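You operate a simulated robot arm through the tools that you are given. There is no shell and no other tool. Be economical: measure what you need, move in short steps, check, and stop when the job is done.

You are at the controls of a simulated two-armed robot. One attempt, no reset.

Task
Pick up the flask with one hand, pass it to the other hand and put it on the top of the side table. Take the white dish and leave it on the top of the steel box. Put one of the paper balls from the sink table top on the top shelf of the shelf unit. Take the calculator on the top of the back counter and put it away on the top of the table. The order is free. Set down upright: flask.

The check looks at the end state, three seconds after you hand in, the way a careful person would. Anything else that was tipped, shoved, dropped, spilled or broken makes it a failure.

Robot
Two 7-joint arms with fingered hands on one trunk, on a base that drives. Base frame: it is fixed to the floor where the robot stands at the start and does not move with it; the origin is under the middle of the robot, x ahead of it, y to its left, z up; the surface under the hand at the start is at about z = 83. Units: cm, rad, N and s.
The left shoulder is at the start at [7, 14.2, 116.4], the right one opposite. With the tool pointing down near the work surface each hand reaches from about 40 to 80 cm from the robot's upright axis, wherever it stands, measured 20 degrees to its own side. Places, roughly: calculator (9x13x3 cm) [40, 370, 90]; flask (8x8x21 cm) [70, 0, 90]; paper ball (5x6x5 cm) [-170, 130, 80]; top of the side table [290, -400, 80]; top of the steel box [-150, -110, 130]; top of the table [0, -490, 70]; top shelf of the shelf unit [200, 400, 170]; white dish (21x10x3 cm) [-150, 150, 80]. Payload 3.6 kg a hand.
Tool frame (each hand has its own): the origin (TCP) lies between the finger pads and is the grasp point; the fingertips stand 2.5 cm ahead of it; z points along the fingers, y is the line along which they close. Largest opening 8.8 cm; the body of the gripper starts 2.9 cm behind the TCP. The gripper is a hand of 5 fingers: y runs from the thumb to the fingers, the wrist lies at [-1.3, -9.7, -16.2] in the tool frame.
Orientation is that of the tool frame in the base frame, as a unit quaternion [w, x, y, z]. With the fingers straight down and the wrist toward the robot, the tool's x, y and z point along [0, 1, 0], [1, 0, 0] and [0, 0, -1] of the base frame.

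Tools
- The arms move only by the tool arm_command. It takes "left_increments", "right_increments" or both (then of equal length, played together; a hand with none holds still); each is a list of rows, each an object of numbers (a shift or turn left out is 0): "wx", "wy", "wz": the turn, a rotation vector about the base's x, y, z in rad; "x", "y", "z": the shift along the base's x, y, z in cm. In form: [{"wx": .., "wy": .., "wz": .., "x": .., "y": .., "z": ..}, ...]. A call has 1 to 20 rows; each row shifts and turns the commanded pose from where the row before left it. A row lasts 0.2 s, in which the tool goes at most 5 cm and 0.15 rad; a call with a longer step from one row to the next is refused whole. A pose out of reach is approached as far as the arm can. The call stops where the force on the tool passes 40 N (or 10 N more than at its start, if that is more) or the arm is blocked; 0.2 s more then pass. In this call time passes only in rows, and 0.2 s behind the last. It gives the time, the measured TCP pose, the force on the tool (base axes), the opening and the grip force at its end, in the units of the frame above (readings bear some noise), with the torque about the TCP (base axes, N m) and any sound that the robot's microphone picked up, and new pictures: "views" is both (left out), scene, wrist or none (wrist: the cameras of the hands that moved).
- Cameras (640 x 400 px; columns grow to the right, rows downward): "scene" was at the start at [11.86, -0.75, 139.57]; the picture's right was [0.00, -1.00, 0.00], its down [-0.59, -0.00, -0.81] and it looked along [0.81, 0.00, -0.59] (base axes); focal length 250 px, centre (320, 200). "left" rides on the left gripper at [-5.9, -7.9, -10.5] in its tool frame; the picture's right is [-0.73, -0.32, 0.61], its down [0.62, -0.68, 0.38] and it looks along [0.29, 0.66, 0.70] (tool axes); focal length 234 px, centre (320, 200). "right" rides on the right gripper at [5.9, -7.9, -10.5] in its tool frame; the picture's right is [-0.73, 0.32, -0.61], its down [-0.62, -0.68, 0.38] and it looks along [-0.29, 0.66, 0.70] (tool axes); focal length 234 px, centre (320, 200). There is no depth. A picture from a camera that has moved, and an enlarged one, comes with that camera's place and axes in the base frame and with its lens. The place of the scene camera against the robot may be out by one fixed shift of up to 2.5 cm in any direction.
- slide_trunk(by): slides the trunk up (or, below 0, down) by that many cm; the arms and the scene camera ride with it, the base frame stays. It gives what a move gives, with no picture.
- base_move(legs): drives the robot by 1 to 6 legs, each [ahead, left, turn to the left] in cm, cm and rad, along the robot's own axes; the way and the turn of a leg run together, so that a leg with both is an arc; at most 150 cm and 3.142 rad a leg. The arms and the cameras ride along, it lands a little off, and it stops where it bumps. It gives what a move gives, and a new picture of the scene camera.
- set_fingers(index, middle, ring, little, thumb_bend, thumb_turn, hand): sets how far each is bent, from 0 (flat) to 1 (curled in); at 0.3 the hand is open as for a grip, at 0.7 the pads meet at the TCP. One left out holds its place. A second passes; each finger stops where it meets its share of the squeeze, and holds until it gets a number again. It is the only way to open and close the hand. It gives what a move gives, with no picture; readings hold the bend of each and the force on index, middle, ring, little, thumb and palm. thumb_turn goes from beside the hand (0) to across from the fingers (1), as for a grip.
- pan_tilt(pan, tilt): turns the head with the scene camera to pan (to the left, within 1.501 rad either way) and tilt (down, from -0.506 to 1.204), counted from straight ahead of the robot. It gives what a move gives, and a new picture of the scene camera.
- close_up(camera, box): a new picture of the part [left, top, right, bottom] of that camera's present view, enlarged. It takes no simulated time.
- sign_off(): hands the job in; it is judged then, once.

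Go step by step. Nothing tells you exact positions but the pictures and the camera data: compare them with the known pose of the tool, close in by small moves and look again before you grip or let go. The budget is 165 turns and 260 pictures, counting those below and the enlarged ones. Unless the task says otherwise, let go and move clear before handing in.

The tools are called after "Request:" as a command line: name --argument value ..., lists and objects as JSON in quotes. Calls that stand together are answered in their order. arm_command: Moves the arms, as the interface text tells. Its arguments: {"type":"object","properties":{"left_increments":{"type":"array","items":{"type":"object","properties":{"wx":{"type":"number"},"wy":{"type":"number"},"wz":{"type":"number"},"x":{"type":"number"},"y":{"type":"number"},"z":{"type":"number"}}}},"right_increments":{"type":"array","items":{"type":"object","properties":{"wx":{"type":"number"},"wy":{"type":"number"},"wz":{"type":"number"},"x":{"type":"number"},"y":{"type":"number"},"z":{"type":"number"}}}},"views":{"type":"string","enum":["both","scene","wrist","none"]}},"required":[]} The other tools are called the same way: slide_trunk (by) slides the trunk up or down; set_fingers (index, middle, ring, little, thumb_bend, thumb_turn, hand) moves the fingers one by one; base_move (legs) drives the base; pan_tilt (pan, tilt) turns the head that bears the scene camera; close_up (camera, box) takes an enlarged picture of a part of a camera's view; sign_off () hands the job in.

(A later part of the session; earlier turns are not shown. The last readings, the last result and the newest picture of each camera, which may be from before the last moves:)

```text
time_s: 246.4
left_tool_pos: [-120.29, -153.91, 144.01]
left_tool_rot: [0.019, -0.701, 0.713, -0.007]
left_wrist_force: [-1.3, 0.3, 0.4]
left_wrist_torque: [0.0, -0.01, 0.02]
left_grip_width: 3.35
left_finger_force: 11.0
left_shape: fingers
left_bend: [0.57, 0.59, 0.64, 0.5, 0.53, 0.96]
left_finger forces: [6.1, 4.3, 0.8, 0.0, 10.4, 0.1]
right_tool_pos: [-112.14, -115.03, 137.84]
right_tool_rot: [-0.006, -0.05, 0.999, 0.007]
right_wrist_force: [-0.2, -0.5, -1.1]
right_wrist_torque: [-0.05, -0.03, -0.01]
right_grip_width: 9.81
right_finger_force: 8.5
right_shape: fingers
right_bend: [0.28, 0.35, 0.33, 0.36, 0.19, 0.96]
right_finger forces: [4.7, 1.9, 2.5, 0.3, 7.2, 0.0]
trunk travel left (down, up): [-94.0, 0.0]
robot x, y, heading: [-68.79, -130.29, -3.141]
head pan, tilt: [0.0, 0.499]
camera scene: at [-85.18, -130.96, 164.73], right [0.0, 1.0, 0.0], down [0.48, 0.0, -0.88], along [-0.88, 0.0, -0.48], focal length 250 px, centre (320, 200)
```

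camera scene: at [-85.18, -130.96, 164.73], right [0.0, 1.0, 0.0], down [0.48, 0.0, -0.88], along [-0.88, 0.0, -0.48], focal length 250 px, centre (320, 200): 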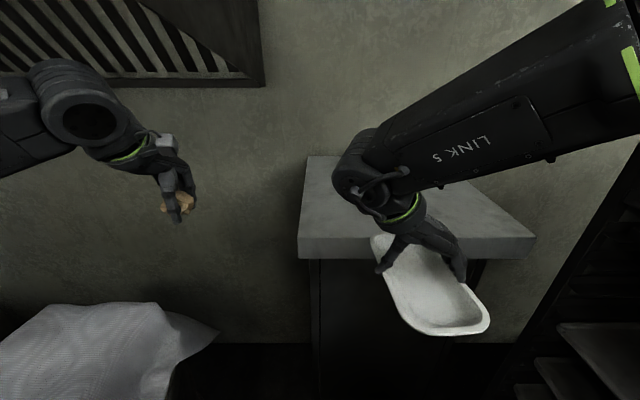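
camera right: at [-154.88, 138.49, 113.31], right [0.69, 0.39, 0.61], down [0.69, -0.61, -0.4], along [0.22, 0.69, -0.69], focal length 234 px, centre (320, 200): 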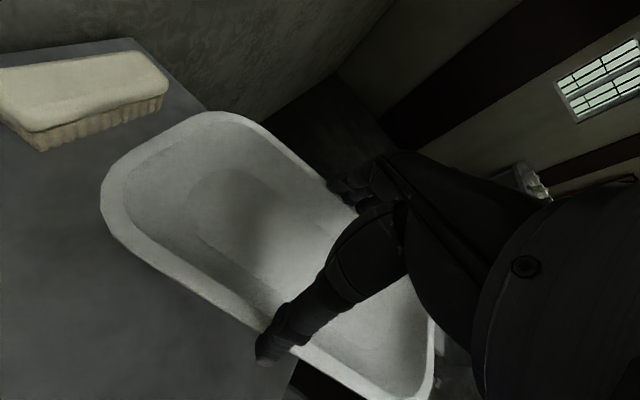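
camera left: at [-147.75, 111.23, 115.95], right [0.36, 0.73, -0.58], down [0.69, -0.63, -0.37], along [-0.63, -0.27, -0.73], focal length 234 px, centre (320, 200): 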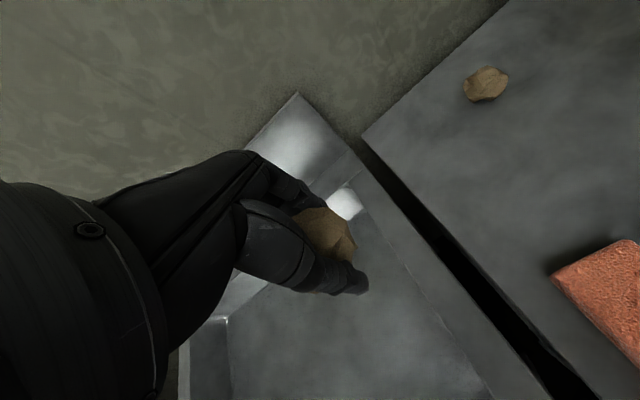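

The lid spans x −131 to −189, y −136 to −82, z≈131. I'll lower the left hand away from the hood, raise the right a bit more, and drive in 32 cm so the dish is over the lid.

Request:
arm_command --left_increments '[{"z": -4}, {"z": -4}, {"z": -4}, {"z": -4}, {"z": -4}]' --right_increments '[{"x": -2, "z": 1}, {"x": -2, "z": 1}, {"x": -1, "z": 0.5}, {"z": 0.5}, {"z": 0.5}]' --views "none"

Request:
base_move --legs '[[32, 0, 0]]'

```text
time_s: 247.6
left_tool_pos: [-120.32, -154.01, 124.08]
left_tool_rot: [0.02, -0.701, 0.713, -0.008]
left_wrist_force: [-0.5, -0.2, -0.3]
left_wrist_torque: [0.03, 0.0, 0.0]
left_grip_width: 3.29
left_finger_force: 10.3
left_shape: fingers
left_bend: [0.57, 0.59, 0.64, 0.5, 0.53, 0.96]
left_finger forces: [5.9, 4.1, 0.8, 0.1, 10.2, 0.0]
right_tool_pos: [-114.31, -116.38, 137.37]
right_tool_rot: [-0.008, -0.053, 0.999, 0.005]
right_wrist_force: [0.6, -0.8, -2.2]
right_wrist_torque: [0.0, 0.02, -0.02]
right_grip_width: 9.81
right_finger_force: 8.7
right_shape: fingers
right_bend: [0.28, 0.35, 0.33, 0.36, 0.19, 0.96]
right_finger forces: [4.6, 1.9, 2.5, 0.3, 7.1, 0.1]
right hand out of reach, approached as far as the arm can: row 1, 2, 3, 4, 5
trunk travel left (down, up): [-94.0, 0.0]
robot x, y, heading: [-68.97, -130.34, -3.138]
head pan, tilt: [0.0, 0.499]
```

```text
time_s: 249.8
left_tool_pos: [-152.45, -153.89, 124.08]
left_tool_rot: [0.018, -0.7, 0.714, -0.008]
left_wrist_force: [1.0, -0.1, -0.3]
left_wrist_torque: [0.03, 0.02, 0.0]
left_grip_width: 3.33
left_finger_force: 10.4
left_shape: fingers
left_bend: [0.57, 0.59, 0.64, 0.5, 0.53, 0.96]
left_finger forces: [5.9, 4.2, 0.8, 0.1, 10.2, 0.0]
right_tool_pos: [-146.33, -116.28, 137.43]
right_tool_rot: [-0.01, -0.05, 0.999, 0.005]
right_wrist_force: [1.2, 0.0, -1.4]
right_wrist_torque: [0.02, 0.01, 0.01]
right_grip_width: 9.82
right_finger_force: 8.8
right_shape: fingers
right_bend: [0.28, 0.35, 0.33, 0.36, 0.19, 0.96]
right_finger forces: [4.7, 1.9, 2.6, 0.3, 7.1, 0.0]
trunk travel left (down, up): [-94.0, 0.0]
robot x, y, heading: [-101.87, -130.15, 3.139]
head pan, tilt: [0.0, 0.499]
camera scene: at [-117.28, -130.96, 164.75], right [0.0, 1.0, 0.0], down [0.48, 0.0, -0.88], along [-0.88, 0.0, -0.48], focal length 250 px, centre (320, 200)
```

scene: 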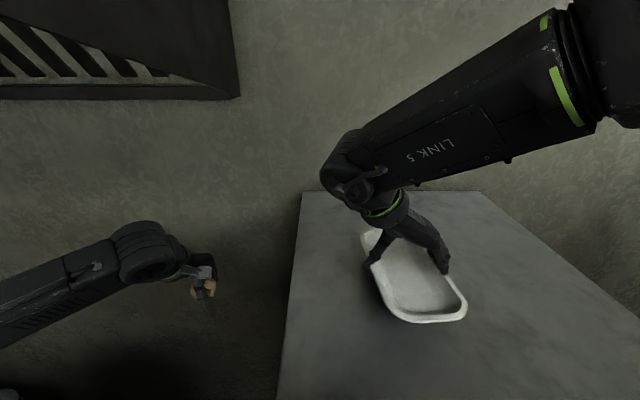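

The dish is over the lid. I'll lower it gently until contact.

Request:
arm_command --right_increments '[{"z": -0.8}, {"z": -0.7}, {"z": -0.6}, {"z": -0.5}]' --views "wrist"

```text
time_s: 250.8
left_tool_pos: [-152.73, -153.85, 124.11]
left_tool_rot: [0.019, -0.699, 0.714, -0.009]
left_wrist_force: [-0.1, -0.2, 0.0]
left_wrist_torque: [-0.04, 0.04, 0.02]
left_grip_width: 3.29
left_finger_force: 11.1
left_shape: fingers
left_bend: [0.57, 0.59, 0.64, 0.5, 0.53, 0.96]
left_finger forces: [5.9, 4.3, 0.8, 0.1, 10.1, 0.0]
right_tool_pos: [-146.68, -116.34, 134.67]
right_tool_rot: [-0.009, -0.05, 0.999, 0.004]
right_wrist_force: [0.0, 0.6, -1.3]
right_wrist_torque: [-0.01, 0.01, 0.0]
right_grip_width: 9.82
right_finger_force: 8.5
right_shape: fingers
right_bend: [0.28, 0.35, 0.33, 0.36, 0.19, 0.96]
right_finger forces: [5.3, 1.8, 2.6, 0.0, 7.6, 0.0]
trunk travel left (down, up): [-94.0, 0.0]
robot x, y, heading: [-101.41, -130.14, 3.143]
head pan, tilt: [0.0, 0.499]
camera right: at [-151.43, -124.69, 145.15], right [0.7, 0.39, 0.6], down [0.68, -0.61, -0.4], along [0.21, 0.69, -0.69], focal length 234 px, centre (320, 200)
```

right: 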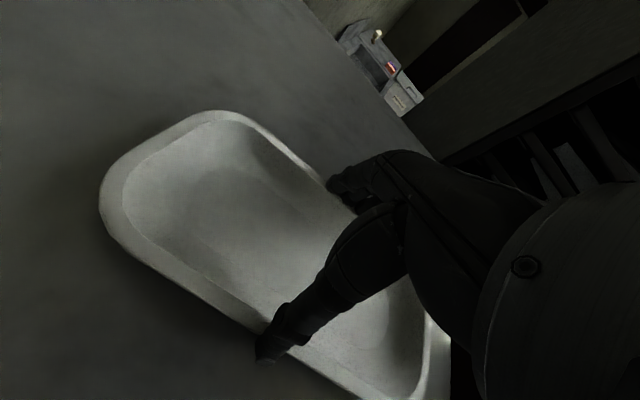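

Request:
arm_command --right_increments '[{"z": -0.4}, {"z": -0.4}, {"z": -0.4}]' --views "wrist"

```text
time_s: 251.6
left_tool_pos: [-152.48, -153.9, 124.22]
left_tool_rot: [0.019, -0.699, 0.715, -0.006]
left_wrist_force: [-0.1, 0.0, 0.2]
left_wrist_torque: [-0.01, -0.02, 0.03]
left_grip_width: 3.31
left_finger_force: 10.5
left_shape: fingers
left_bend: [0.57, 0.59, 0.64, 0.5, 0.53, 0.96]
left_finger forces: [5.8, 4.2, 0.8, 0.0, 10.2, 0.0]
right_tool_pos: [-146.42, -116.42, 133.78]
right_tool_rot: [-0.011, -0.051, 0.999, 0.006]
right_wrist_force: [-4.0, 0.4, 29.7]
right_wrist_torque: [0.25, -0.03, 0.05]
right_grip_width: 10.21
right_finger_force: 16.8
right_shape: fingers
right_bend: [0.26, 0.34, 0.32, 0.35, 0.16, 0.96]
right_finger forces: [11.9, 1.6, 3.0, 3.9, 13.7, 0.0]
trunk travel left (down, up): [-94.0, 0.0]
robot x, y, heading: [-101.95, -130.14, 3.145]
head pan, tilt: [0.0, 0.499]
camera right: at [-151.08, -124.79, 144.27], right [0.7, 0.39, 0.6], down [0.68, -0.61, -0.41], along [0.21, 0.69, -0.69], focal length 234 px, centre (320, 200)
```

right: 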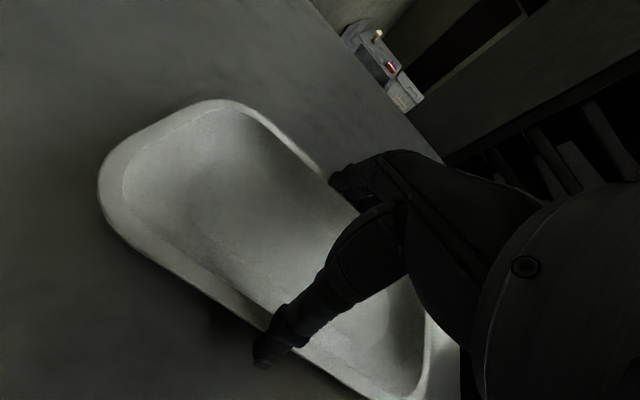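

The dish is seated on the lid, with 30 N of upward reaction. I'll raise slightly to relieve the load, open the hand and lift away.

Request:
arm_command --right_increments '[{"z": 0.3}]' --views "none"

Request:
set_fingers --hand "right" --thumb_bend 0.06 --index 0.06 --middle 0.06 --ring 0.06 --little 0.06

Request:
arm_command --right_increments '[{"z": 1}, {"z": 1.5}, {"z": 1.5}]'

```text
time_s: 252.0
left_tool_pos: [-152.61, -153.91, 124.09]
left_tool_rot: [0.019, -0.699, 0.715, -0.007]
left_wrist_force: [-0.4, -0.4, 0.1]
left_wrist_torque: [0.02, -0.02, -0.01]
left_grip_width: 3.31
left_finger_force: 10.6
left_shape: fingers
left_bend: [0.57, 0.59, 0.64, 0.5, 0.53, 0.96]
left_finger forces: [5.9, 4.2, 0.8, 0.0, 10.2, 0.0]
right_tool_pos: [-146.47, -116.37, 133.82]
right_tool_rot: [-0.009, -0.05, 0.999, 0.005]
right_wrist_force: [-1.7, 0.8, 20.6]
right_wrist_torque: [0.04, -0.02, 0.06]
right_grip_width: 10.15
right_finger_force: 13.6
right_shape: fingers
right_bend: [0.26, 0.34, 0.32, 0.35, 0.16, 0.96]
right_finger forces: [9.4, 1.3, 2.9, 2.0, 11.8, 0.0]
trunk travel left (down, up): [-94.0, 0.0]
robot x, y, heading: [-101.39, -130.13, 3.14]
head pan, tilt: [0.0, 0.499]
```

```text
time_s: 253.0
left_tool_pos: [-152.75, -153.89, 123.97]
left_tool_rot: [0.02, -0.7, 0.714, -0.008]
left_wrist_force: [0.8, -0.2, -0.9]
left_wrist_torque: [-0.04, -0.03, -0.01]
left_grip_width: 3.33
left_finger_force: 11.0
left_shape: fingers
left_bend: [0.57, 0.59, 0.64, 0.5, 0.53, 0.96]
left_finger forces: [5.9, 4.2, 0.9, 0.0, 10.3, 0.0]
right_tool_pos: [-146.67, -116.31, 133.77]
right_tool_rot: [-0.008, -0.051, 0.999, 0.004]
right_wrist_force: [0.4, 0.0, -0.2]
right_wrist_torque: [0.0, 0.0, 0.0]
right_grip_width: 12.55
right_finger_force: 0.1
right_shape: fingers
right_bend: [0.06, 0.06, 0.06, 0.06, 0.05, 0.98]
right_finger forces: [0.0, 0.1, 0.1, 0.1, 0.3, 0.0]
trunk travel left (down, up): [-94.0, 0.0]
robot x, y, heading: [-101.53, -130.42, 3.137]
head pan, tilt: [0.0, 0.499]
```

```text
time_s: 253.8
left_tool_pos: [-152.61, -153.89, 124.0]
left_tool_rot: [0.019, -0.7, 0.714, -0.009]
left_wrist_force: [-0.6, 1.1, -0.9]
left_wrist_torque: [0.0, -0.01, -0.04]
left_grip_width: 3.3
left_finger_force: 10.2
left_shape: fingers
left_bend: [0.57, 0.59, 0.64, 0.5, 0.53, 0.96]
left_finger forces: [5.8, 4.2, 0.9, 0.0, 10.2, 0.0]
right_tool_pos: [-146.51, -116.38, 137.68]
right_tool_rot: [-0.011, -0.053, 0.999, 0.004]
right_wrist_force: [0.1, -0.1, 0.9]
right_wrist_torque: [0.05, 0.0, 0.03]
right_grip_width: 12.57
right_finger_force: 0.1
right_shape: fingers
right_bend: [0.06, 0.06, 0.06, 0.06, 0.06, 0.98]
right_finger forces: [0.0, 0.1, 0.0, 0.0, 0.0, 0.0]
trunk travel left (down, up): [-94.0, 0.0]
robot x, y, heading: [-101.84, -130.41, 3.146]
head pan, tilt: [0.0, 0.499]
camera scene: at [-117.53, -131.01, 164.73], right [0.0, 1.0, 0.0], down [0.48, 0.0, -0.88], along [-0.88, 0.0, -0.48], focal length 250 px, centre (320, 200)
camera right: at [-151.13, -124.71, 148.24], right [0.7, 0.39, 0.59], down [0.68, -0.61, -0.4], along [0.2, 0.69, -0.7], focal length 234 px, centre (320, 200)
```

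scene: 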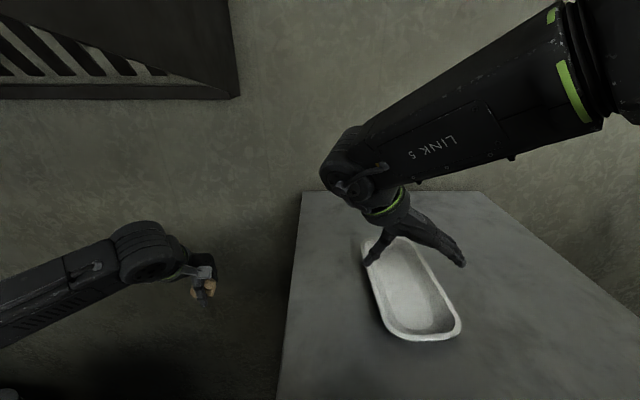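
right: 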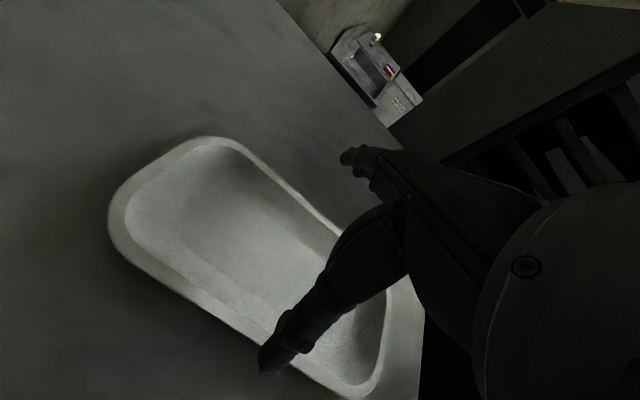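

The dish rests flat on the steel box. I'll raise the hand a bit, back out and turn toward +y, the side with the shelf and the calculator.

Request:
arm_command --right_increments '[{"z": 0.8}, {"z": 0.8}]' --views "none"

Request:
base_move --legs '[[-30, 0, 0]]'

Request:
base_move --legs '[[-60, 0, 0], [0, 0, -1.57], [110, 0, 0], [120, 0, 0]]'

```text
time_s: 254.4
left_tool_pos: [-152.61, -153.95, 124.07]
left_tool_rot: [0.02, -0.699, 0.714, -0.008]
left_wrist_force: [1.3, 0.2, -0.7]
left_wrist_torque: [0.02, -0.01, 0.03]
left_grip_width: 3.31
left_finger_force: 10.0
left_shape: fingers
left_bend: [0.57, 0.59, 0.64, 0.5, 0.53, 0.96]
left_finger forces: [5.8, 4.2, 0.9, 0.1, 10.2, 0.1]
right_tool_pos: [-145.89, -116.71, 138.29]
right_tool_rot: [-0.01, -0.052, 0.999, 0.003]
right_wrist_force: [0.4, -0.3, 0.0]
right_wrist_torque: [-0.01, -0.01, 0.02]
right_grip_width: 12.56
right_finger_force: 0.0
right_shape: fingers
right_bend: [0.06, 0.06, 0.06, 0.06, 0.06, 0.98]
right_finger forces: [0.0, 0.0, 0.0, 0.0, 0.0, 0.0]
right hand out of reach, approached as far as the arm can: row 1, 2
trunk travel left (down, up): [-94.0, 0.0]
robot x, y, heading: [-101.22, -130.4, 3.139]
head pan, tilt: [0.0, 0.499]
```

```text
time_s: 256.5
left_tool_pos: [-122.49, -153.88, 123.88]
left_tool_rot: [0.021, -0.699, 0.715, -0.009]
left_wrist_force: [0.2, -0.2, 0.2]
left_wrist_torque: [0.01, -0.01, 0.03]
left_grip_width: 3.31
left_finger_force: 10.5
left_shape: fingers
left_bend: [0.57, 0.59, 0.64, 0.5, 0.53, 0.96]
left_finger forces: [5.9, 4.2, 0.8, 0.0, 10.2, 0.0]
right_tool_pos: [-115.58, -116.61, 138.19]
right_tool_rot: [-0.01, -0.051, 0.999, 0.004]
right_wrist_force: [-0.6, 0.1, 0.0]
right_wrist_torque: [0.0, -0.03, -0.01]
right_grip_width: 12.54
right_finger_force: 0.0
right_shape: fingers
right_bend: [0.06, 0.06, 0.06, 0.06, 0.06, 0.98]
right_finger forces: [0.0, 0.1, 0.0, 0.0, 0.0, 0.0]
trunk travel left (down, up): [-94.0, 0.0]
robot x, y, heading: [-71.16, -130.18, 3.137]
head pan, tilt: [0.0, 0.499]
camera scene: at [-87.46, -130.99, 164.69], right [0.0, 1.0, 0.0], down [0.48, 0.0, -0.88], along [-0.88, 0.0, -0.48], focal length 250 px, centre (320, 200)
```

scene: 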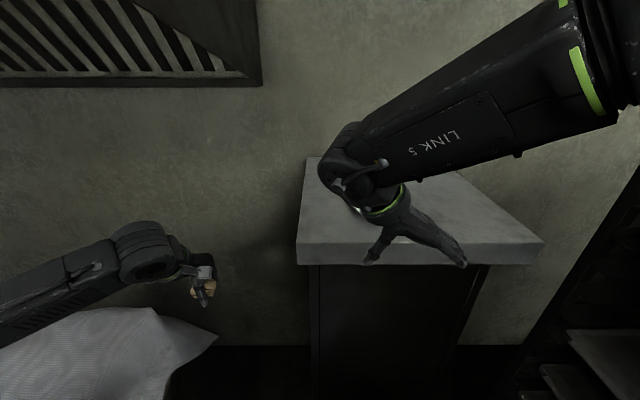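

```text
time_s: 274.6
left_tool_pos: [-31.45, 150.29, 123.89]
left_tool_rot: [0.008, 0.013, 1.0, -0.019]
left_wrist_force: [-0.7, -0.3, 0.0]
left_wrist_torque: [0.0, 0.0, -0.02]
left_grip_width: 3.24
left_finger_force: 10.0
left_shape: fingers
left_bend: [0.57, 0.59, 0.64, 0.5, 0.54, 0.96]
left_finger forces: [5.7, 4.1, 0.7, 0.0, 9.7, 0.1]
right_tool_pos: [5.74, 143.02, 138.39]
right_tool_rot: [-0.006, 0.672, 0.74, 0.011]
right_wrist_force: [0.5, -1.1, -0.5]
right_wrist_torque: [-0.04, -0.02, -0.01]
right_grip_width: 12.57
right_finger_force: 0.0
right_shape: fingers
right_bend: [0.06, 0.06, 0.06, 0.06, 0.06, 0.98]
right_finger forces: [0.0, 0.1, 0.0, 0.0, 0.1, 0.0]
trunk travel left (down, up): [-94.0, 0.0]
robot x, y, heading: [-7.85, 99.27, 1.567]
head pan, tilt: [0.0, 0.499]
camera scene: at [-9.95, 112.23, 164.73], right [1.0, -0.01, 0.0], down [0.0, -0.48, -0.88], along [0.01, 0.88, -0.48], focal length 250 px, centre (320, 200)
```

scene: 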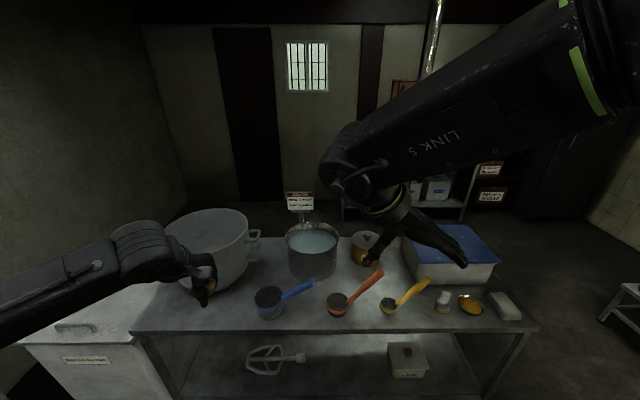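

The path along +x between the counter end and the pot table is clear. I'll go sideways to x≈132, look, and go on.

Request:
base_move --legs '[[-10, 0, 0], [0, -70, 0], [0, -70, 0], [50, 0, 0]]'

Request:
pan_tilt --pan 0.35 --tilt 0.35

```text
time_s: 285.2
left_tool_pos: [109.23, 188.93, 124.1]
left_tool_rot: [0.007, 0.016, 1.0, -0.019]
left_wrist_force: [-0.1, 0.4, 0.2]
left_wrist_torque: [0.02, 0.0, 0.01]
left_grip_width: 3.25
left_finger_force: 9.7
left_shape: fingers
left_bend: [0.57, 0.59, 0.64, 0.5, 0.54, 0.96]
left_finger forces: [5.6, 4.1, 0.7, 0.1, 9.6, 0.1]
right_tool_pos: [146.41, 181.8, 138.39]
right_tool_rot: [-0.006, 0.673, 0.739, 0.01]
right_wrist_force: [0.8, -0.4, 0.3]
right_wrist_torque: [0.0, 0.02, 0.0]
right_grip_width: 12.57
right_finger_force: 0.1
right_shape: fingers
right_bend: [0.06, 0.06, 0.06, 0.06, 0.06, 0.98]
right_finger forces: [0.0, 0.1, 0.0, 0.1, 0.0, 0.0]
trunk travel left (down, up): [-94.0, 0.0]
robot x, y, heading: [132.43, 137.71, 1.562]
head pan, tilt: [0.0, 0.499]
camera scene: at [130.67, 150.98, 164.75], right [1.0, -0.01, 0.0], down [-0.01, -0.48, -0.88], along [0.01, 0.88, -0.48], focal length 250 px, centre (320, 200)
```

scene: 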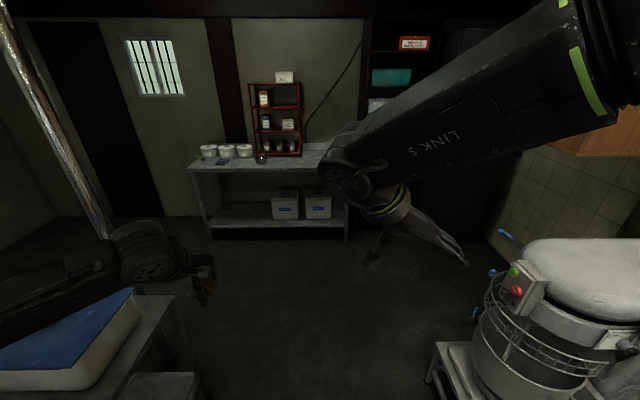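

```text
time_s: 286.0
left_tool_pos: [109.27, 189.28, 123.92]
left_tool_rot: [0.008, 0.016, 1.0, -0.019]
left_wrist_force: [0.2, 0.3, 0.2]
left_wrist_torque: [0.01, 0.0, -0.02]
left_grip_width: 3.25
left_finger_force: 10.3
left_shape: fingers
left_bend: [0.57, 0.59, 0.64, 0.5, 0.54, 0.96]
left_finger forces: [5.7, 4.1, 0.7, 0.0, 9.7, 0.1]
right_tool_pos: [146.42, 181.98, 138.33]
right_tool_rot: [-0.005, 0.673, 0.74, 0.011]
right_wrist_force: [0.0, -0.5, -0.1]
right_wrist_torque: [-0.01, 0.04, 0.0]
right_grip_width: 12.55
right_finger_force: 0.0
right_shape: fingers
right_bend: [0.06, 0.06, 0.06, 0.06, 0.06, 0.98]
right_finger forces: [0.0, 0.0, 0.1, 0.1, 0.0, 0.0]
trunk travel left (down, up): [-94.0, 0.0]
robot x, y, heading: [132.66, 137.7, 1.561]
head pan, tilt: [0.351, 0.351]
camera scene: at [127.48, 150.98, 166.08], right [0.94, 0.33, 0.0], down [0.11, -0.32, -0.94], along [-0.31, 0.89, -0.34], focal length 250 px, centre (320, 200)
```

scene: 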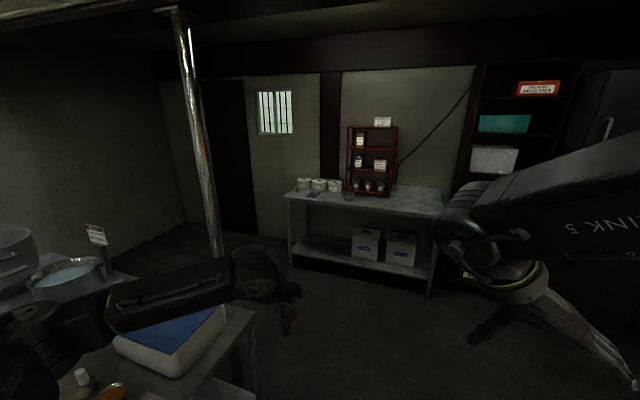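

The back counter with the calculator is at about [46, 364]. The tall shelf unit, with red and teal boxes, is around [205, 400]. I'll drive forward through the gap to y≈260 and look at the shelf.

Request:
base_move --legs '[[0, -4, 0.01], [125, 0, 0]]'

Request:
pan_tilt --pan -0.45 --tilt 0.0

Request:
pan_tilt --pan 0.6 --tilt 0.5

```text
time_s: 292.8
left_tool_pos: [113.64, 314.04, 124.05]
left_tool_rot: [0.008, 0.014, 1.0, -0.019]
left_wrist_force: [0.5, -0.5, -0.2]
left_wrist_torque: [-0.02, -0.03, -0.01]
left_grip_width: 3.25
left_finger_force: 10.0
left_shape: fingers
left_bend: [0.57, 0.59, 0.64, 0.5, 0.54, 0.96]
left_finger forces: [5.9, 4.1, 0.7, 0.0, 9.6, 0.1]
right_tool_pos: [150.84, 306.82, 138.3]
right_tool_rot: [-0.006, 0.672, 0.74, 0.012]
right_wrist_force: [0.8, -0.9, 0.1]
right_wrist_torque: [0.0, -0.01, 0.0]
right_grip_width: 12.57
right_finger_force: 0.0
right_shape: fingers
right_bend: [0.06, 0.06, 0.06, 0.06, 0.06, 0.98]
right_finger forces: [0.1, 0.1, 0.0, 0.0, 0.0, 0.1]
trunk travel left (down, up): [-94.0, 0.0]
robot x, y, heading: [137.25, 263.03, 1.565]
head pan, tilt: [0.351, 0.351]
camera scene: at [131.93, 275.76, 166.1], right [0.94, 0.34, 0.0], down [0.12, -0.32, -0.94], along [-0.32, 0.88, -0.34], focal length 250 px, centre (320, 200)
```

scene: 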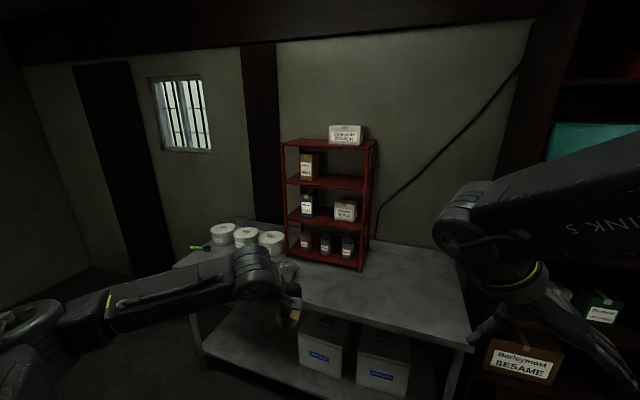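

```text
time_s: 293.9
left_tool_pos: [113.5, 314.16, 123.98]
left_tool_rot: [0.007, 0.014, 1.0, -0.02]
left_wrist_force: [0.3, -0.7, -0.4]
left_wrist_torque: [0.0, -0.01, 0.03]
left_grip_width: 3.27
left_finger_force: 10.1
left_shape: fingers
left_bend: [0.57, 0.59, 0.64, 0.5, 0.54, 0.96]
left_finger forces: [5.7, 4.2, 0.7, 0.1, 9.7, 0.0]
right_tool_pos: [150.8, 307.03, 138.3]
right_tool_rot: [-0.006, 0.672, 0.741, 0.011]
right_wrist_force: [0.5, 0.1, -0.6]
right_wrist_torque: [0.0, 0.0, -0.02]
right_grip_width: 12.57
right_finger_force: 0.0
right_shape: fingers
right_bend: [0.06, 0.06, 0.06, 0.06, 0.06, 0.98]
right_finger forces: [0.0, 0.1, 0.0, 0.0, 0.0, 0.1]
trunk travel left (down, up): [-94.0, 0.0]
robot x, y, heading: [136.68, 262.82, 1.566]
head pan, tilt: [-0.45, 0.0]
camera scene: at [139.02, 275.16, 169.33], right [0.9, -0.44, 0.0], down [0.0, 0.0, -1.0], along [0.44, 0.9, 0.0], focal length 250 px, centre (320, 200)
```

scene: 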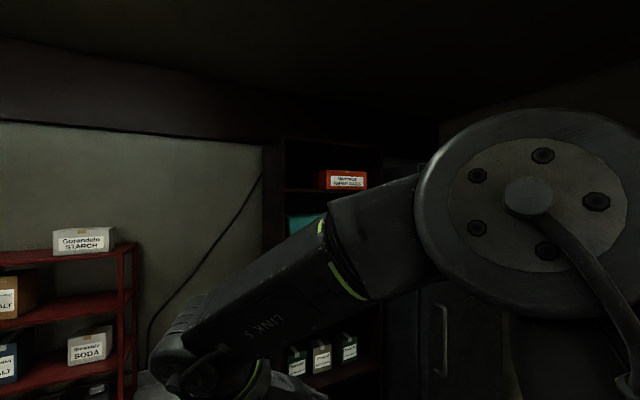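

```text
time_s: 295.2
left_tool_pos: [113.61, 314.16, 124.05]
left_tool_rot: [0.007, 0.014, 1.0, -0.02]
left_wrist_force: [1.1, 0.1, -0.4]
left_wrist_torque: [0.0, -0.01, 0.01]
left_grip_width: 3.26
left_finger_force: 10.3
left_shape: fingers
left_bend: [0.57, 0.59, 0.64, 0.5, 0.54, 0.96]
left_finger forces: [5.7, 4.2, 0.6, 0.0, 9.7, 0.0]
right_tool_pos: [150.86, 307.09, 138.17]
right_tool_rot: [-0.005, 0.672, 0.741, 0.01]
right_wrist_force: [0.9, 0.3, 0.3]
right_wrist_torque: [-0.02, -0.03, 0.03]
right_grip_width: 12.56
right_finger_force: 0.0
right_shape: fingers
right_bend: [0.06, 0.06, 0.06, 0.06, 0.06, 0.98]
right_finger forces: [0.0, 0.0, 0.0, 0.0, 0.1, 0.0]
trunk travel left (down, up): [-94.0, 0.0]
robot x, y, heading: [136.66, 263.06, 1.564]
head pan, tilt: [0.6, 0.499]
camera scene: at [129.99, 274.65, 164.72], right [0.83, 0.56, 0.0], down [0.27, -0.4, -0.88], along [-0.49, 0.73, -0.48], focal length 250 px, centre (320, 200)
```

scene: 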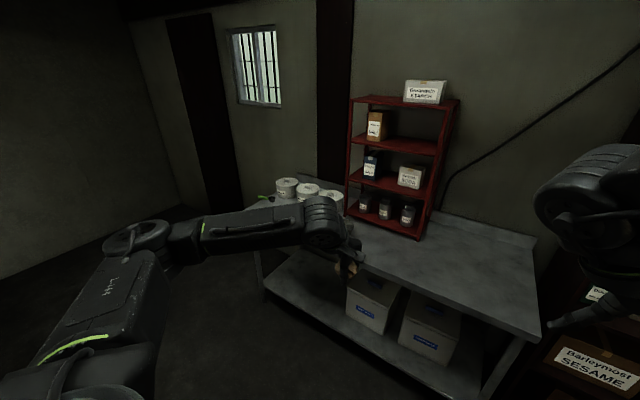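

The shelf unit spans x≈172–230 with its top shelf near z≈174. A red box sits on its right part, leaving free space at x≈177–190. I'll fold the right hand out to the side, move forward a little, then sideways in front of the unit.

Request:
arm_command --right_increments '[{"x": 3, "y": -2, "z": -2}, {"x": 3.5, "y": -2, "z": -2}, {"x": 3.5, "y": -2, "z": -2}, {"x": 3.5, "y": -2, "z": -2}, {"x": 3.5, "y": -2, "z": -2}, {"x": 3.5, "y": -2, "z": -2}, {"x": 3.5, "y": -2, "z": -2}, {"x": 3.5, "y": -2, "z": -2}]' --views "none"

Request:
base_move --legs '[[25, 0, 0], [0, -55, 0]]'

Request:
pan_tilt --pan 0.0 --tilt 0.1

```text
time_s: 297.0
left_tool_pos: [113.64, 314.12, 123.95]
left_tool_rot: [0.008, 0.014, 1.0, -0.02]
left_wrist_force: [0.8, -0.9, 0.1]
left_wrist_torque: [0.01, 0.03, 0.0]
left_grip_width: 3.25
left_finger_force: 10.4
left_shape: fingers
left_bend: [0.57, 0.59, 0.64, 0.5, 0.54, 0.96]
left_finger forces: [5.7, 4.1, 0.7, 0.1, 9.7, 0.0]
right_tool_pos: [161.68, 295.48, 121.18]
right_tool_rot: [-0.004, 0.672, 0.741, 0.009]
right_wrist_force: [0.6, -0.8, -0.2]
right_wrist_torque: [-0.01, 0.0, 0.0]
right_grip_width: 12.55
right_finger_force: 0.1
right_shape: fingers
right_bend: [0.06, 0.06, 0.06, 0.06, 0.06, 0.98]
right_finger forces: [0.0, 0.1, 0.0, 0.0, 0.0, 0.0]
right hand out of reach, approached as far as the arm can: row 3, 4, 5, 6, 7, 8
trunk travel left (down, up): [-94.0, 0.0]
robot x, y, heading: [136.77, 263.03, 1.562]
head pan, tilt: [0.6, 0.499]
```

```text
time_s: 301.6
left_tool_pos: [167.76, 338.92, 124.01]
left_tool_rot: [0.009, 0.013, 1.0, -0.02]
left_wrist_force: [0.5, -0.6, -0.2]
left_wrist_torque: [0.0, -0.02, -0.01]
left_grip_width: 3.25
left_finger_force: 10.7
left_shape: fingers
left_bend: [0.57, 0.59, 0.64, 0.5, 0.54, 0.96]
left_finger forces: [5.6, 4.1, 0.7, 0.0, 9.8, 0.0]
right_tool_pos: [215.82, 320.14, 121.09]
right_tool_rot: [-0.004, 0.672, 0.741, 0.01]
right_wrist_force: [0.4, -0.1, 0.2]
right_wrist_torque: [0.0, -0.02, -0.01]
right_grip_width: 12.54
right_finger_force: 0.0
right_shape: fingers
right_bend: [0.06, 0.06, 0.06, 0.06, 0.06, 0.98]
right_finger forces: [0.1, 0.1, 0.0, 0.0, 0.0, 0.1]
trunk travel left (down, up): [-94.0, 0.0]
robot x, y, heading: [191.36, 287.52, 1.569]
head pan, tilt: [0.6, 0.499]
camera scene: at [184.16, 299.42, 164.71], right [0.83, 0.56, 0.0], down [0.27, -0.4, -0.88], along [-0.49, 0.73, -0.48], focal length 250 px, centre (320, 200)
```

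scene: 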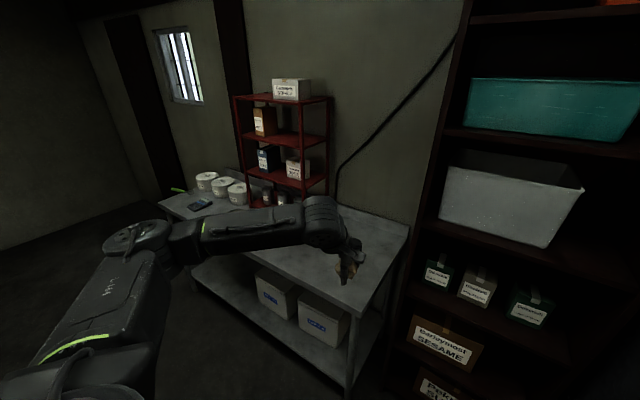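

```text
time_s: 302.6
left_tool_pos: [168.01, 338.89, 123.99]
left_tool_rot: [0.008, 0.013, 1.0, -0.019]
left_wrist_force: [-0.3, 0.4, -0.7]
left_wrist_torque: [-0.03, 0.0, 0.0]
left_grip_width: 3.25
left_finger_force: 9.8
left_shape: fingers
left_bend: [0.57, 0.59, 0.64, 0.5, 0.54, 0.96]
left_finger forces: [5.8, 4.2, 0.6, 0.0, 9.6, 0.1]
right_tool_pos: [216.05, 320.17, 121.03]
right_tool_rot: [-0.004, 0.671, 0.741, 0.009]
right_wrist_force: [0.0, 0.2, -0.2]
right_wrist_torque: [0.01, 0.0, 0.01]
right_grip_width: 12.58
right_finger_force: 0.0
right_shape: fingers
right_bend: [0.06, 0.06, 0.06, 0.06, 0.06, 0.98]
right_finger forces: [0.0, 0.0, 0.0, 0.0, 0.0, 0.0]
trunk travel left (down, up): [-94.0, 0.0]
robot x, y, heading: [191.09, 287.34, 1.566]
head pan, tilt: [0.0, 0.099]
camera scene: at [189.56, 301.07, 168.42], right [1.0, -0.01, 0.0], down [0.0, -0.1, -0.99], along [0.01, 0.99, -0.1], focal length 250 px, centre (320, 200)
```

scene: 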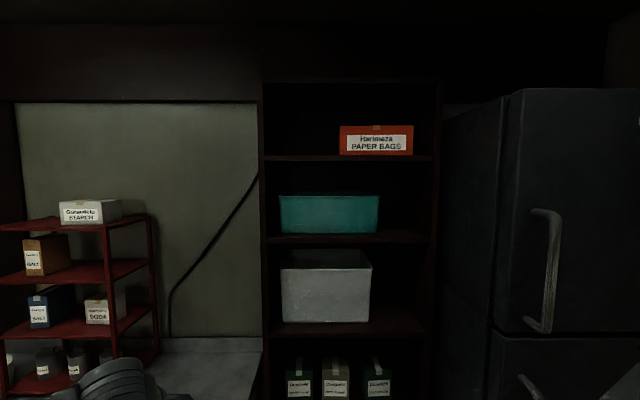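

The top shelf's free part is at x≈171–197, front edge y≈395, z≈175. I'll raise the left hand with the ball, pitched about 0.5 rad forward, while still at a distance.

Request:
arm_command --left_increments '[{"x": 1.1, "z": 4.3, "wx": 0.036}, {"x": 1.1, "z": 4.3, "wx": 0.036}, {"x": 1.1, "z": 4.3, "wx": 0.036}, {"x": 1.1, "z": 4.3, "wx": 0.036}, {"x": 1.1, "z": 4.3, "wx": 0.036}, {"x": 1.1, "z": 4.3, "wx": 0.036}, {"x": 1.1, "z": 4.3, "wx": 0.036}, {"x": 1.1, "z": 4.3, "wx": 0.036}, {"x": 1.1, "z": 4.3, "wx": 0.036}, {"x": 1.1, "z": 4.3, "wx": 0.036}, {"x": 1.1, "z": 4.3, "wx": 0.036}, {"x": 1.1, "z": 4.3, "wx": 0.036}, {"x": 1.1, "z": 4.3, "wx": 0.036}, {"x": 1.1, "z": 4.3, "wx": 0.036}]'

```text
time_s: 305.6
left_tool_pos: [183.94, 336.47, 181.1]
left_tool_rot: [0.003, 0.015, 0.973, 0.231]
left_wrist_force: [0.5, 0.4, -0.9]
left_wrist_torque: [-0.01, 0.0, 0.02]
left_grip_width: 3.18
left_finger_force: 10.0
left_shape: fingers
left_bend: [0.58, 0.6, 0.64, 0.5, 0.54, 0.96]
left_finger forces: [5.3, 3.8, 0.6, 0.0, 9.2, 0.0]
left hand out of reach, approached as far as the arm can: row 14
right_tool_pos: [216.22, 320.16, 121.01]
right_tool_rot: [-0.005, 0.671, 0.741, 0.009]
right_wrist_force: [0.0, -0.2, 0.1]
right_wrist_torque: [0.01, 0.02, 0.01]
right_grip_width: 12.55
right_finger_force: 0.0
right_shape: fingers
right_bend: [0.06, 0.06, 0.06, 0.06, 0.06, 0.98]
right_finger forces: [0.0, 0.0, 0.0, 0.0, 0.0, 0.0]
trunk travel left (down, up): [-94.0, 0.0]
robot x, y, heading: [191.0, 287.44, 1.563]
head pan, tilt: [0.0, 0.099]
camera scene: at [189.79, 300.98, 168.43], right [1.0, -0.01, 0.0], down [0.0, -0.1, -1.0], along [0.01, 1.0, -0.1], focal length 250 px, centre (320, 200)
camera left: at [189.48, 324.46, 186.98], right [0.72, -0.04, -0.69], down [-0.64, -0.42, -0.65], along [-0.26, 0.91, -0.33], focal length 234 px, centre (320, 200)
```

scene: 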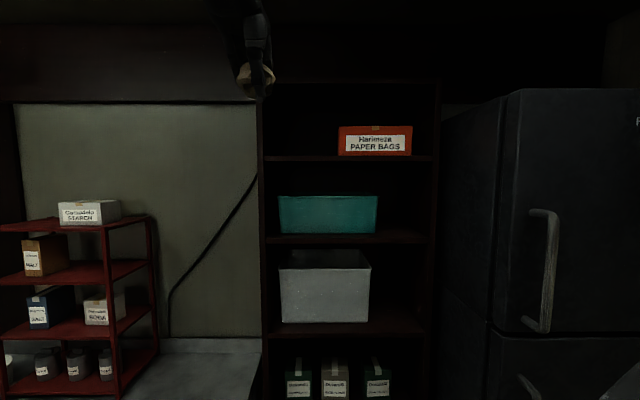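
left: 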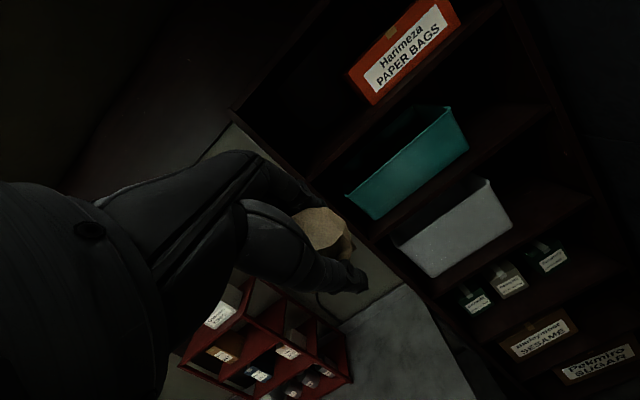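

The left camera refines the shelf front to y≈386–388 and top to z≈174. I'll drive forward 42 cm, stopping with the ball just outside the shelf, and look again.

Request:
base_move --legs '[[42, 0, 0]]'

Request:
close_up --camera "left" --box '[0, 0, 640, 400]'

```text
time_s: 308.2
left_tool_pos: [183.78, 378.67, 181.27]
left_tool_rot: [0.004, 0.013, 0.973, 0.232]
left_wrist_force: [-0.7, 0.7, 0.9]
left_wrist_torque: [0.02, -0.02, 0.02]
left_grip_width: 3.2
left_finger_force: 9.3
left_shape: fingers
left_bend: [0.58, 0.6, 0.64, 0.5, 0.54, 0.96]
left_finger forces: [5.4, 3.8, 0.6, 0.0, 9.1, 0.1]
right_tool_pos: [216.08, 362.55, 120.9]
right_tool_rot: [-0.004, 0.672, 0.741, 0.01]
right_wrist_force: [0.3, -0.1, -0.5]
right_wrist_torque: [0.01, 0.0, 0.01]
right_grip_width: 12.56
right_finger_force: 0.1
right_shape: fingers
right_bend: [0.06, 0.06, 0.06, 0.06, 0.06, 0.98]
right_finger forces: [0.0, 0.1, 0.1, 0.1, 0.1, 0.1]
trunk travel left (down, up): [-94.0, 0.0]
robot x, y, heading: [191.69, 329.97, 1.568]
head pan, tilt: [0.0, 0.099]
camera scene: at [189.72, 343.3, 168.46], right [1.0, 0.0, 0.0], down [0.0, -0.1, -1.0], along [0.0, 1.0, -0.1], focal length 250 px, centre (320, 200)
```

scene: 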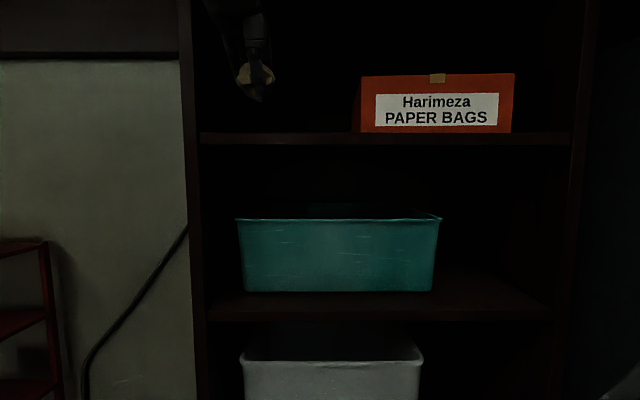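

```text
1.00 times, centred on (320, 200) of left (not enlarged: the box is as wide or as high as the picture)
camera zoom: at [189.31, 366.76, 187.03], right [0.73, -0.04, -0.69], down [-0.63, -0.42, -0.65], along [-0.26, 0.91, -0.33], focal length 234 px, centre (320, 200)
```

zoom: 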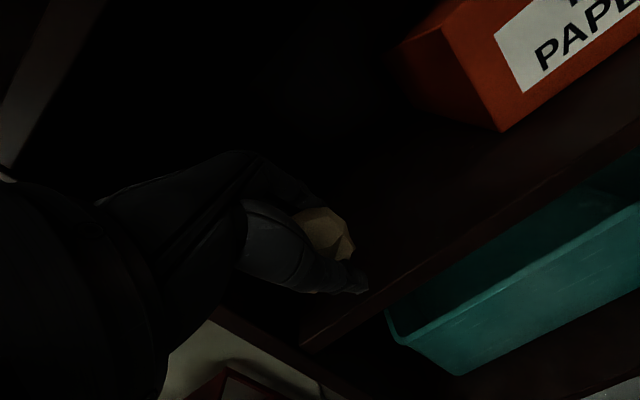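

The shelf's front edge is at y≈378, its top at z≈173.8, and the red box starts at x≈199. The right hand would come close to the shelves, so I'll pull it back before going in further.

Request:
arm_command --right_increments '[{"y": -3, "z": -3}, {"y": -3, "z": -3}, {"y": -3, "z": -3}, {"y": -3, "z": -3}]' --views "none"

Request:
arm_command --left_increments '[{"y": 1.5, "x": 1}, {"y": 1.5, "x": 1}]' --views "none"

```text
time_s: 309.2
left_tool_pos: [183.46, 379.18, 180.99]
left_tool_rot: [0.005, 0.014, 0.973, 0.23]
left_wrist_force: [-0.2, 0.0, 0.8]
left_wrist_torque: [0.02, 0.01, -0.06]
left_grip_width: 3.18
left_finger_force: 9.8
left_shape: fingers
left_bend: [0.58, 0.6, 0.64, 0.5, 0.54, 0.96]
left_finger forces: [5.4, 3.8, 0.6, 0.0, 9.2, 0.0]
right_tool_pos: [212.13, 354.77, 108.45]
right_tool_rot: [-0.002, 0.671, 0.741, 0.009]
right_wrist_force: [-0.5, -0.3, -0.1]
right_wrist_torque: [0.0, -0.03, 0.01]
right_grip_width: 12.55
right_finger_force: 0.0
right_shape: fingers
right_bend: [0.06, 0.06, 0.06, 0.06, 0.06, 0.98]
right_finger forces: [0.0, 0.0, 0.0, 0.0, 0.0, 0.0]
right hand out of reach, approached as far as the arm can: row 1, 2, 3, 4
trunk travel left (down, up): [-94.0, 0.0]
robot x, y, heading: [191.47, 330.19, 1.567]
head pan, tilt: [0.0, 0.099]
```

```text
time_s: 309.8
left_tool_pos: [186.09, 382.25, 181.01]
left_tool_rot: [0.003, 0.015, 0.973, 0.229]
left_wrist_force: [-0.5, 0.8, -0.5]
left_wrist_torque: [-0.01, 0.0, 0.02]
left_grip_width: 3.16
left_finger_force: 9.9
left_shape: fingers
left_bend: [0.58, 0.6, 0.64, 0.5, 0.55, 0.96]
left_finger forces: [5.4, 3.8, 0.6, 0.0, 9.1, 0.0]
right_tool_pos: [212.27, 354.83, 108.41]
right_tool_rot: [-0.005, 0.671, 0.742, 0.008]
right_wrist_force: [-0.2, -0.6, -0.1]
right_wrist_torque: [-0.04, 0.0, 0.02]
right_grip_width: 12.54
right_finger_force: 0.0
right_shape: fingers
right_bend: [0.06, 0.06, 0.06, 0.06, 0.06, 0.98]
right_finger forces: [0.0, 0.0, 0.0, 0.1, 0.1, 0.1]
trunk travel left (down, up): [-94.0, 0.0]
robot x, y, heading: [191.63, 330.08, 1.569]
head pan, tilt: [0.0, 0.099]
```

Request:
base_move --legs '[[8.5, 0, 0]]'

Request:
close_up --camera "left" --box '[160, 100, 640, 400]'

```text
time_s: 310.9
left_tool_pos: [185.62, 389.11, 181.52]
left_tool_rot: [0.005, 0.014, 0.972, 0.234]
left_wrist_force: [0.0, 0.1, 0.0]
left_wrist_torque: [0.04, -0.02, -0.01]
left_grip_width: 3.16
left_finger_force: 9.8
left_shape: fingers
left_bend: [0.58, 0.6, 0.64, 0.5, 0.55, 0.96]
left_finger forces: [5.6, 3.9, 0.6, 0.0, 9.3, 0.1]
right_tool_pos: [212.2, 362.56, 108.74]
right_tool_rot: [-0.005, 0.671, 0.741, 0.014]
right_wrist_force: [-0.5, -0.9, 0.5]
right_wrist_torque: [-0.03, -0.01, 0.02]
right_grip_width: 12.54
right_finger_force: 0.1
right_shape: fingers
right_bend: [0.06, 0.06, 0.06, 0.06, 0.06, 0.97]
right_finger forces: [0.0, 0.0, 0.0, 0.1, 0.0, 0.0]
trunk travel left (down, up): [-94.0, 0.0]
robot x, y, heading: [191.63, 338.68, 1.57]
head pan, tilt: [0.0, 0.099]
camera scene: at [189.58, 350.81, 168.54], right [1.0, 0.0, 0.0], down [0.0, -0.09, -1.0], along [0.0, 1.0, -0.09], focal length 250 px, centre (320, 200)
```

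scene: 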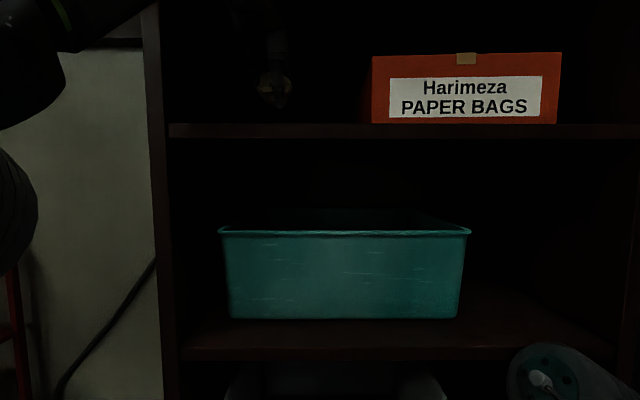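

```text
1.33 times, centred on (400, 250) of left
camera zoom: at [191.11, 377.13, 187.27], right [0.73, -0.03, -0.69], down [-0.63, -0.41, -0.65], along [-0.26, 0.91, -0.32], focal length 312 px, centre (213, 133)
```

zoom: 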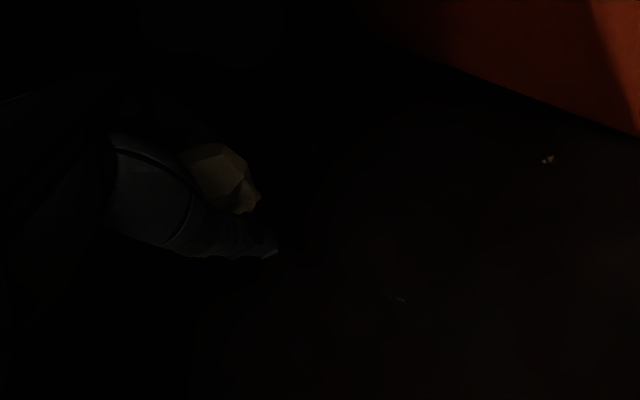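

The ball is about 11 cm inside the shelf, above the free spot. I'll lower it slowly until light contact.

Request:
arm_command --left_increments '[{"z": -0.6}, {"z": -0.6}, {"z": -0.5}, {"z": -0.4}, {"z": -0.4}, {"z": -0.4}]' --views "scene"

```text
time_s: 312.2
left_tool_pos: [185.54, 389.15, 178.61]
left_tool_rot: [0.005, 0.013, 0.972, 0.235]
left_wrist_force: [-0.1, 0.4, -0.2]
left_wrist_torque: [-0.01, -0.01, 0.02]
left_grip_width: 3.16
left_finger_force: 9.1
left_shape: fingers
left_bend: [0.58, 0.6, 0.64, 0.5, 0.55, 0.96]
left_finger forces: [5.4, 3.7, 0.7, 0.1, 9.0, 0.0]
right_tool_pos: [212.22, 362.68, 108.71]
right_tool_rot: [-0.006, 0.671, 0.741, 0.014]
right_wrist_force: [-0.3, -0.3, 0.9]
right_wrist_torque: [-0.02, -0.02, 0.01]
right_grip_width: 12.58
right_finger_force: 0.0
right_shape: fingers
right_bend: [0.06, 0.06, 0.06, 0.06, 0.06, 0.97]
right_finger forces: [0.0, 0.0, 0.0, 0.0, 0.0, 0.0]
trunk travel left (down, up): [-94.0, 0.0]
robot x, y, heading: [191.47, 338.52, 1.569]
head pan, tilt: [0.0, 0.099]
camera scene: at [189.57, 350.81, 168.54], right [1.0, 0.0, 0.0], down [0.0, -0.09, -1.0], along [0.0, 1.0, -0.09], focal length 250 px, centre (320, 200)
```

scene: 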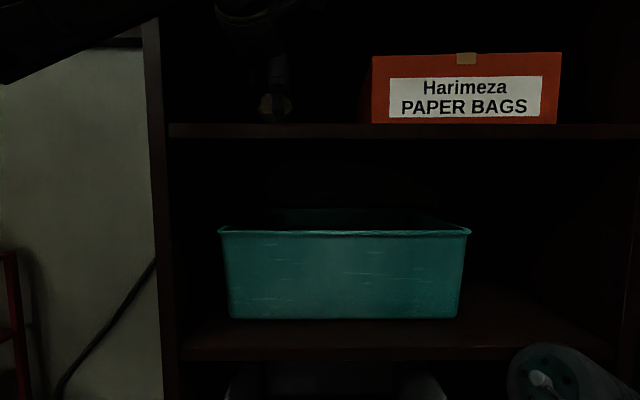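

Request:
arm_command --left_increments '[{"z": -0.4}, {"z": -0.4}, {"z": -0.3}, {"z": -0.3}]' --views "scene"

Request:
close_up --camera "scene" --box '[200, 60, 360, 160]'

```text
time_s: 313.2
left_tool_pos: [185.41, 388.86, 177.81]
left_tool_rot: [0.009, 0.013, 0.971, 0.24]
left_wrist_force: [-0.7, -3.7, 14.0]
left_wrist_torque: [-0.35, -0.1, -0.04]
left_grip_width: 3.1
left_finger_force: 19.1
left_shape: fingers
left_bend: [0.57, 0.59, 0.64, 0.5, 0.58, 0.96]
left_finger forces: [7.0, 4.5, 1.0, 0.1, 25.9, 0.0]
right_tool_pos: [212.18, 362.54, 108.63]
right_tool_rot: [-0.007, 0.671, 0.741, 0.014]
right_wrist_force: [0.9, 0.5, 1.2]
right_wrist_torque: [-0.02, -0.01, -0.01]
right_grip_width: 12.55
right_finger_force: 0.1
right_shape: fingers
right_bend: [0.06, 0.06, 0.06, 0.06, 0.06, 0.97]
right_finger forces: [0.0, 0.0, 0.0, 0.0, 0.0, 0.0]
trunk travel left (down, up): [-94.0, 0.0]
robot x, y, heading: [191.61, 338.72, 1.57]
head pan, tilt: [0.0, 0.099]
stopped in row 4 (left hand): the force on the tool passed its limit at 44 N (the readings are from after the stop); the commanded pose is now the measured one
camera scene: at [189.63, 350.81, 168.56], right [1.0, 0.0, 0.0], down [0.0, -0.09, -1.0], along [0.0, 1.0, -0.09], focal length 250 px, centre (320, 200)
```

scene: 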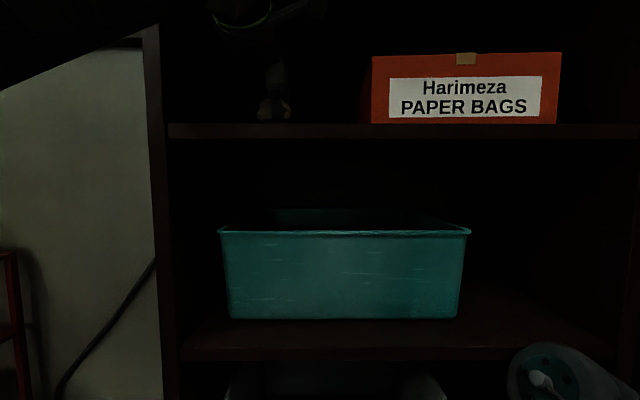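

```text
4.00 times, centred on (280, 110) of scene
camera zoom: at [189.63, 350.81, 168.56], right [1.0, 0.0, 0.0], down [0.0, -0.09, -1.0], along [0.0, 1.0, -0.09], focal length 999 px, centre (480, 560)
```

zoom: 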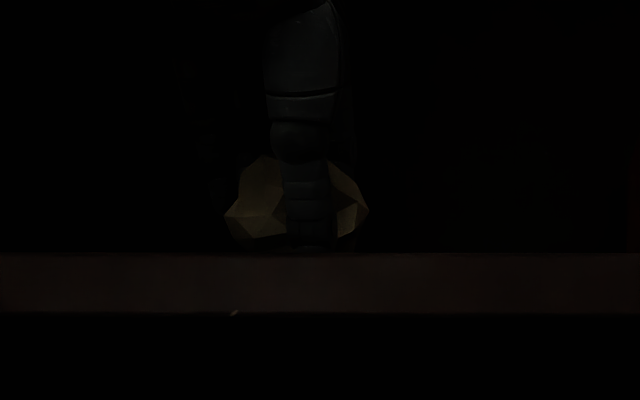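

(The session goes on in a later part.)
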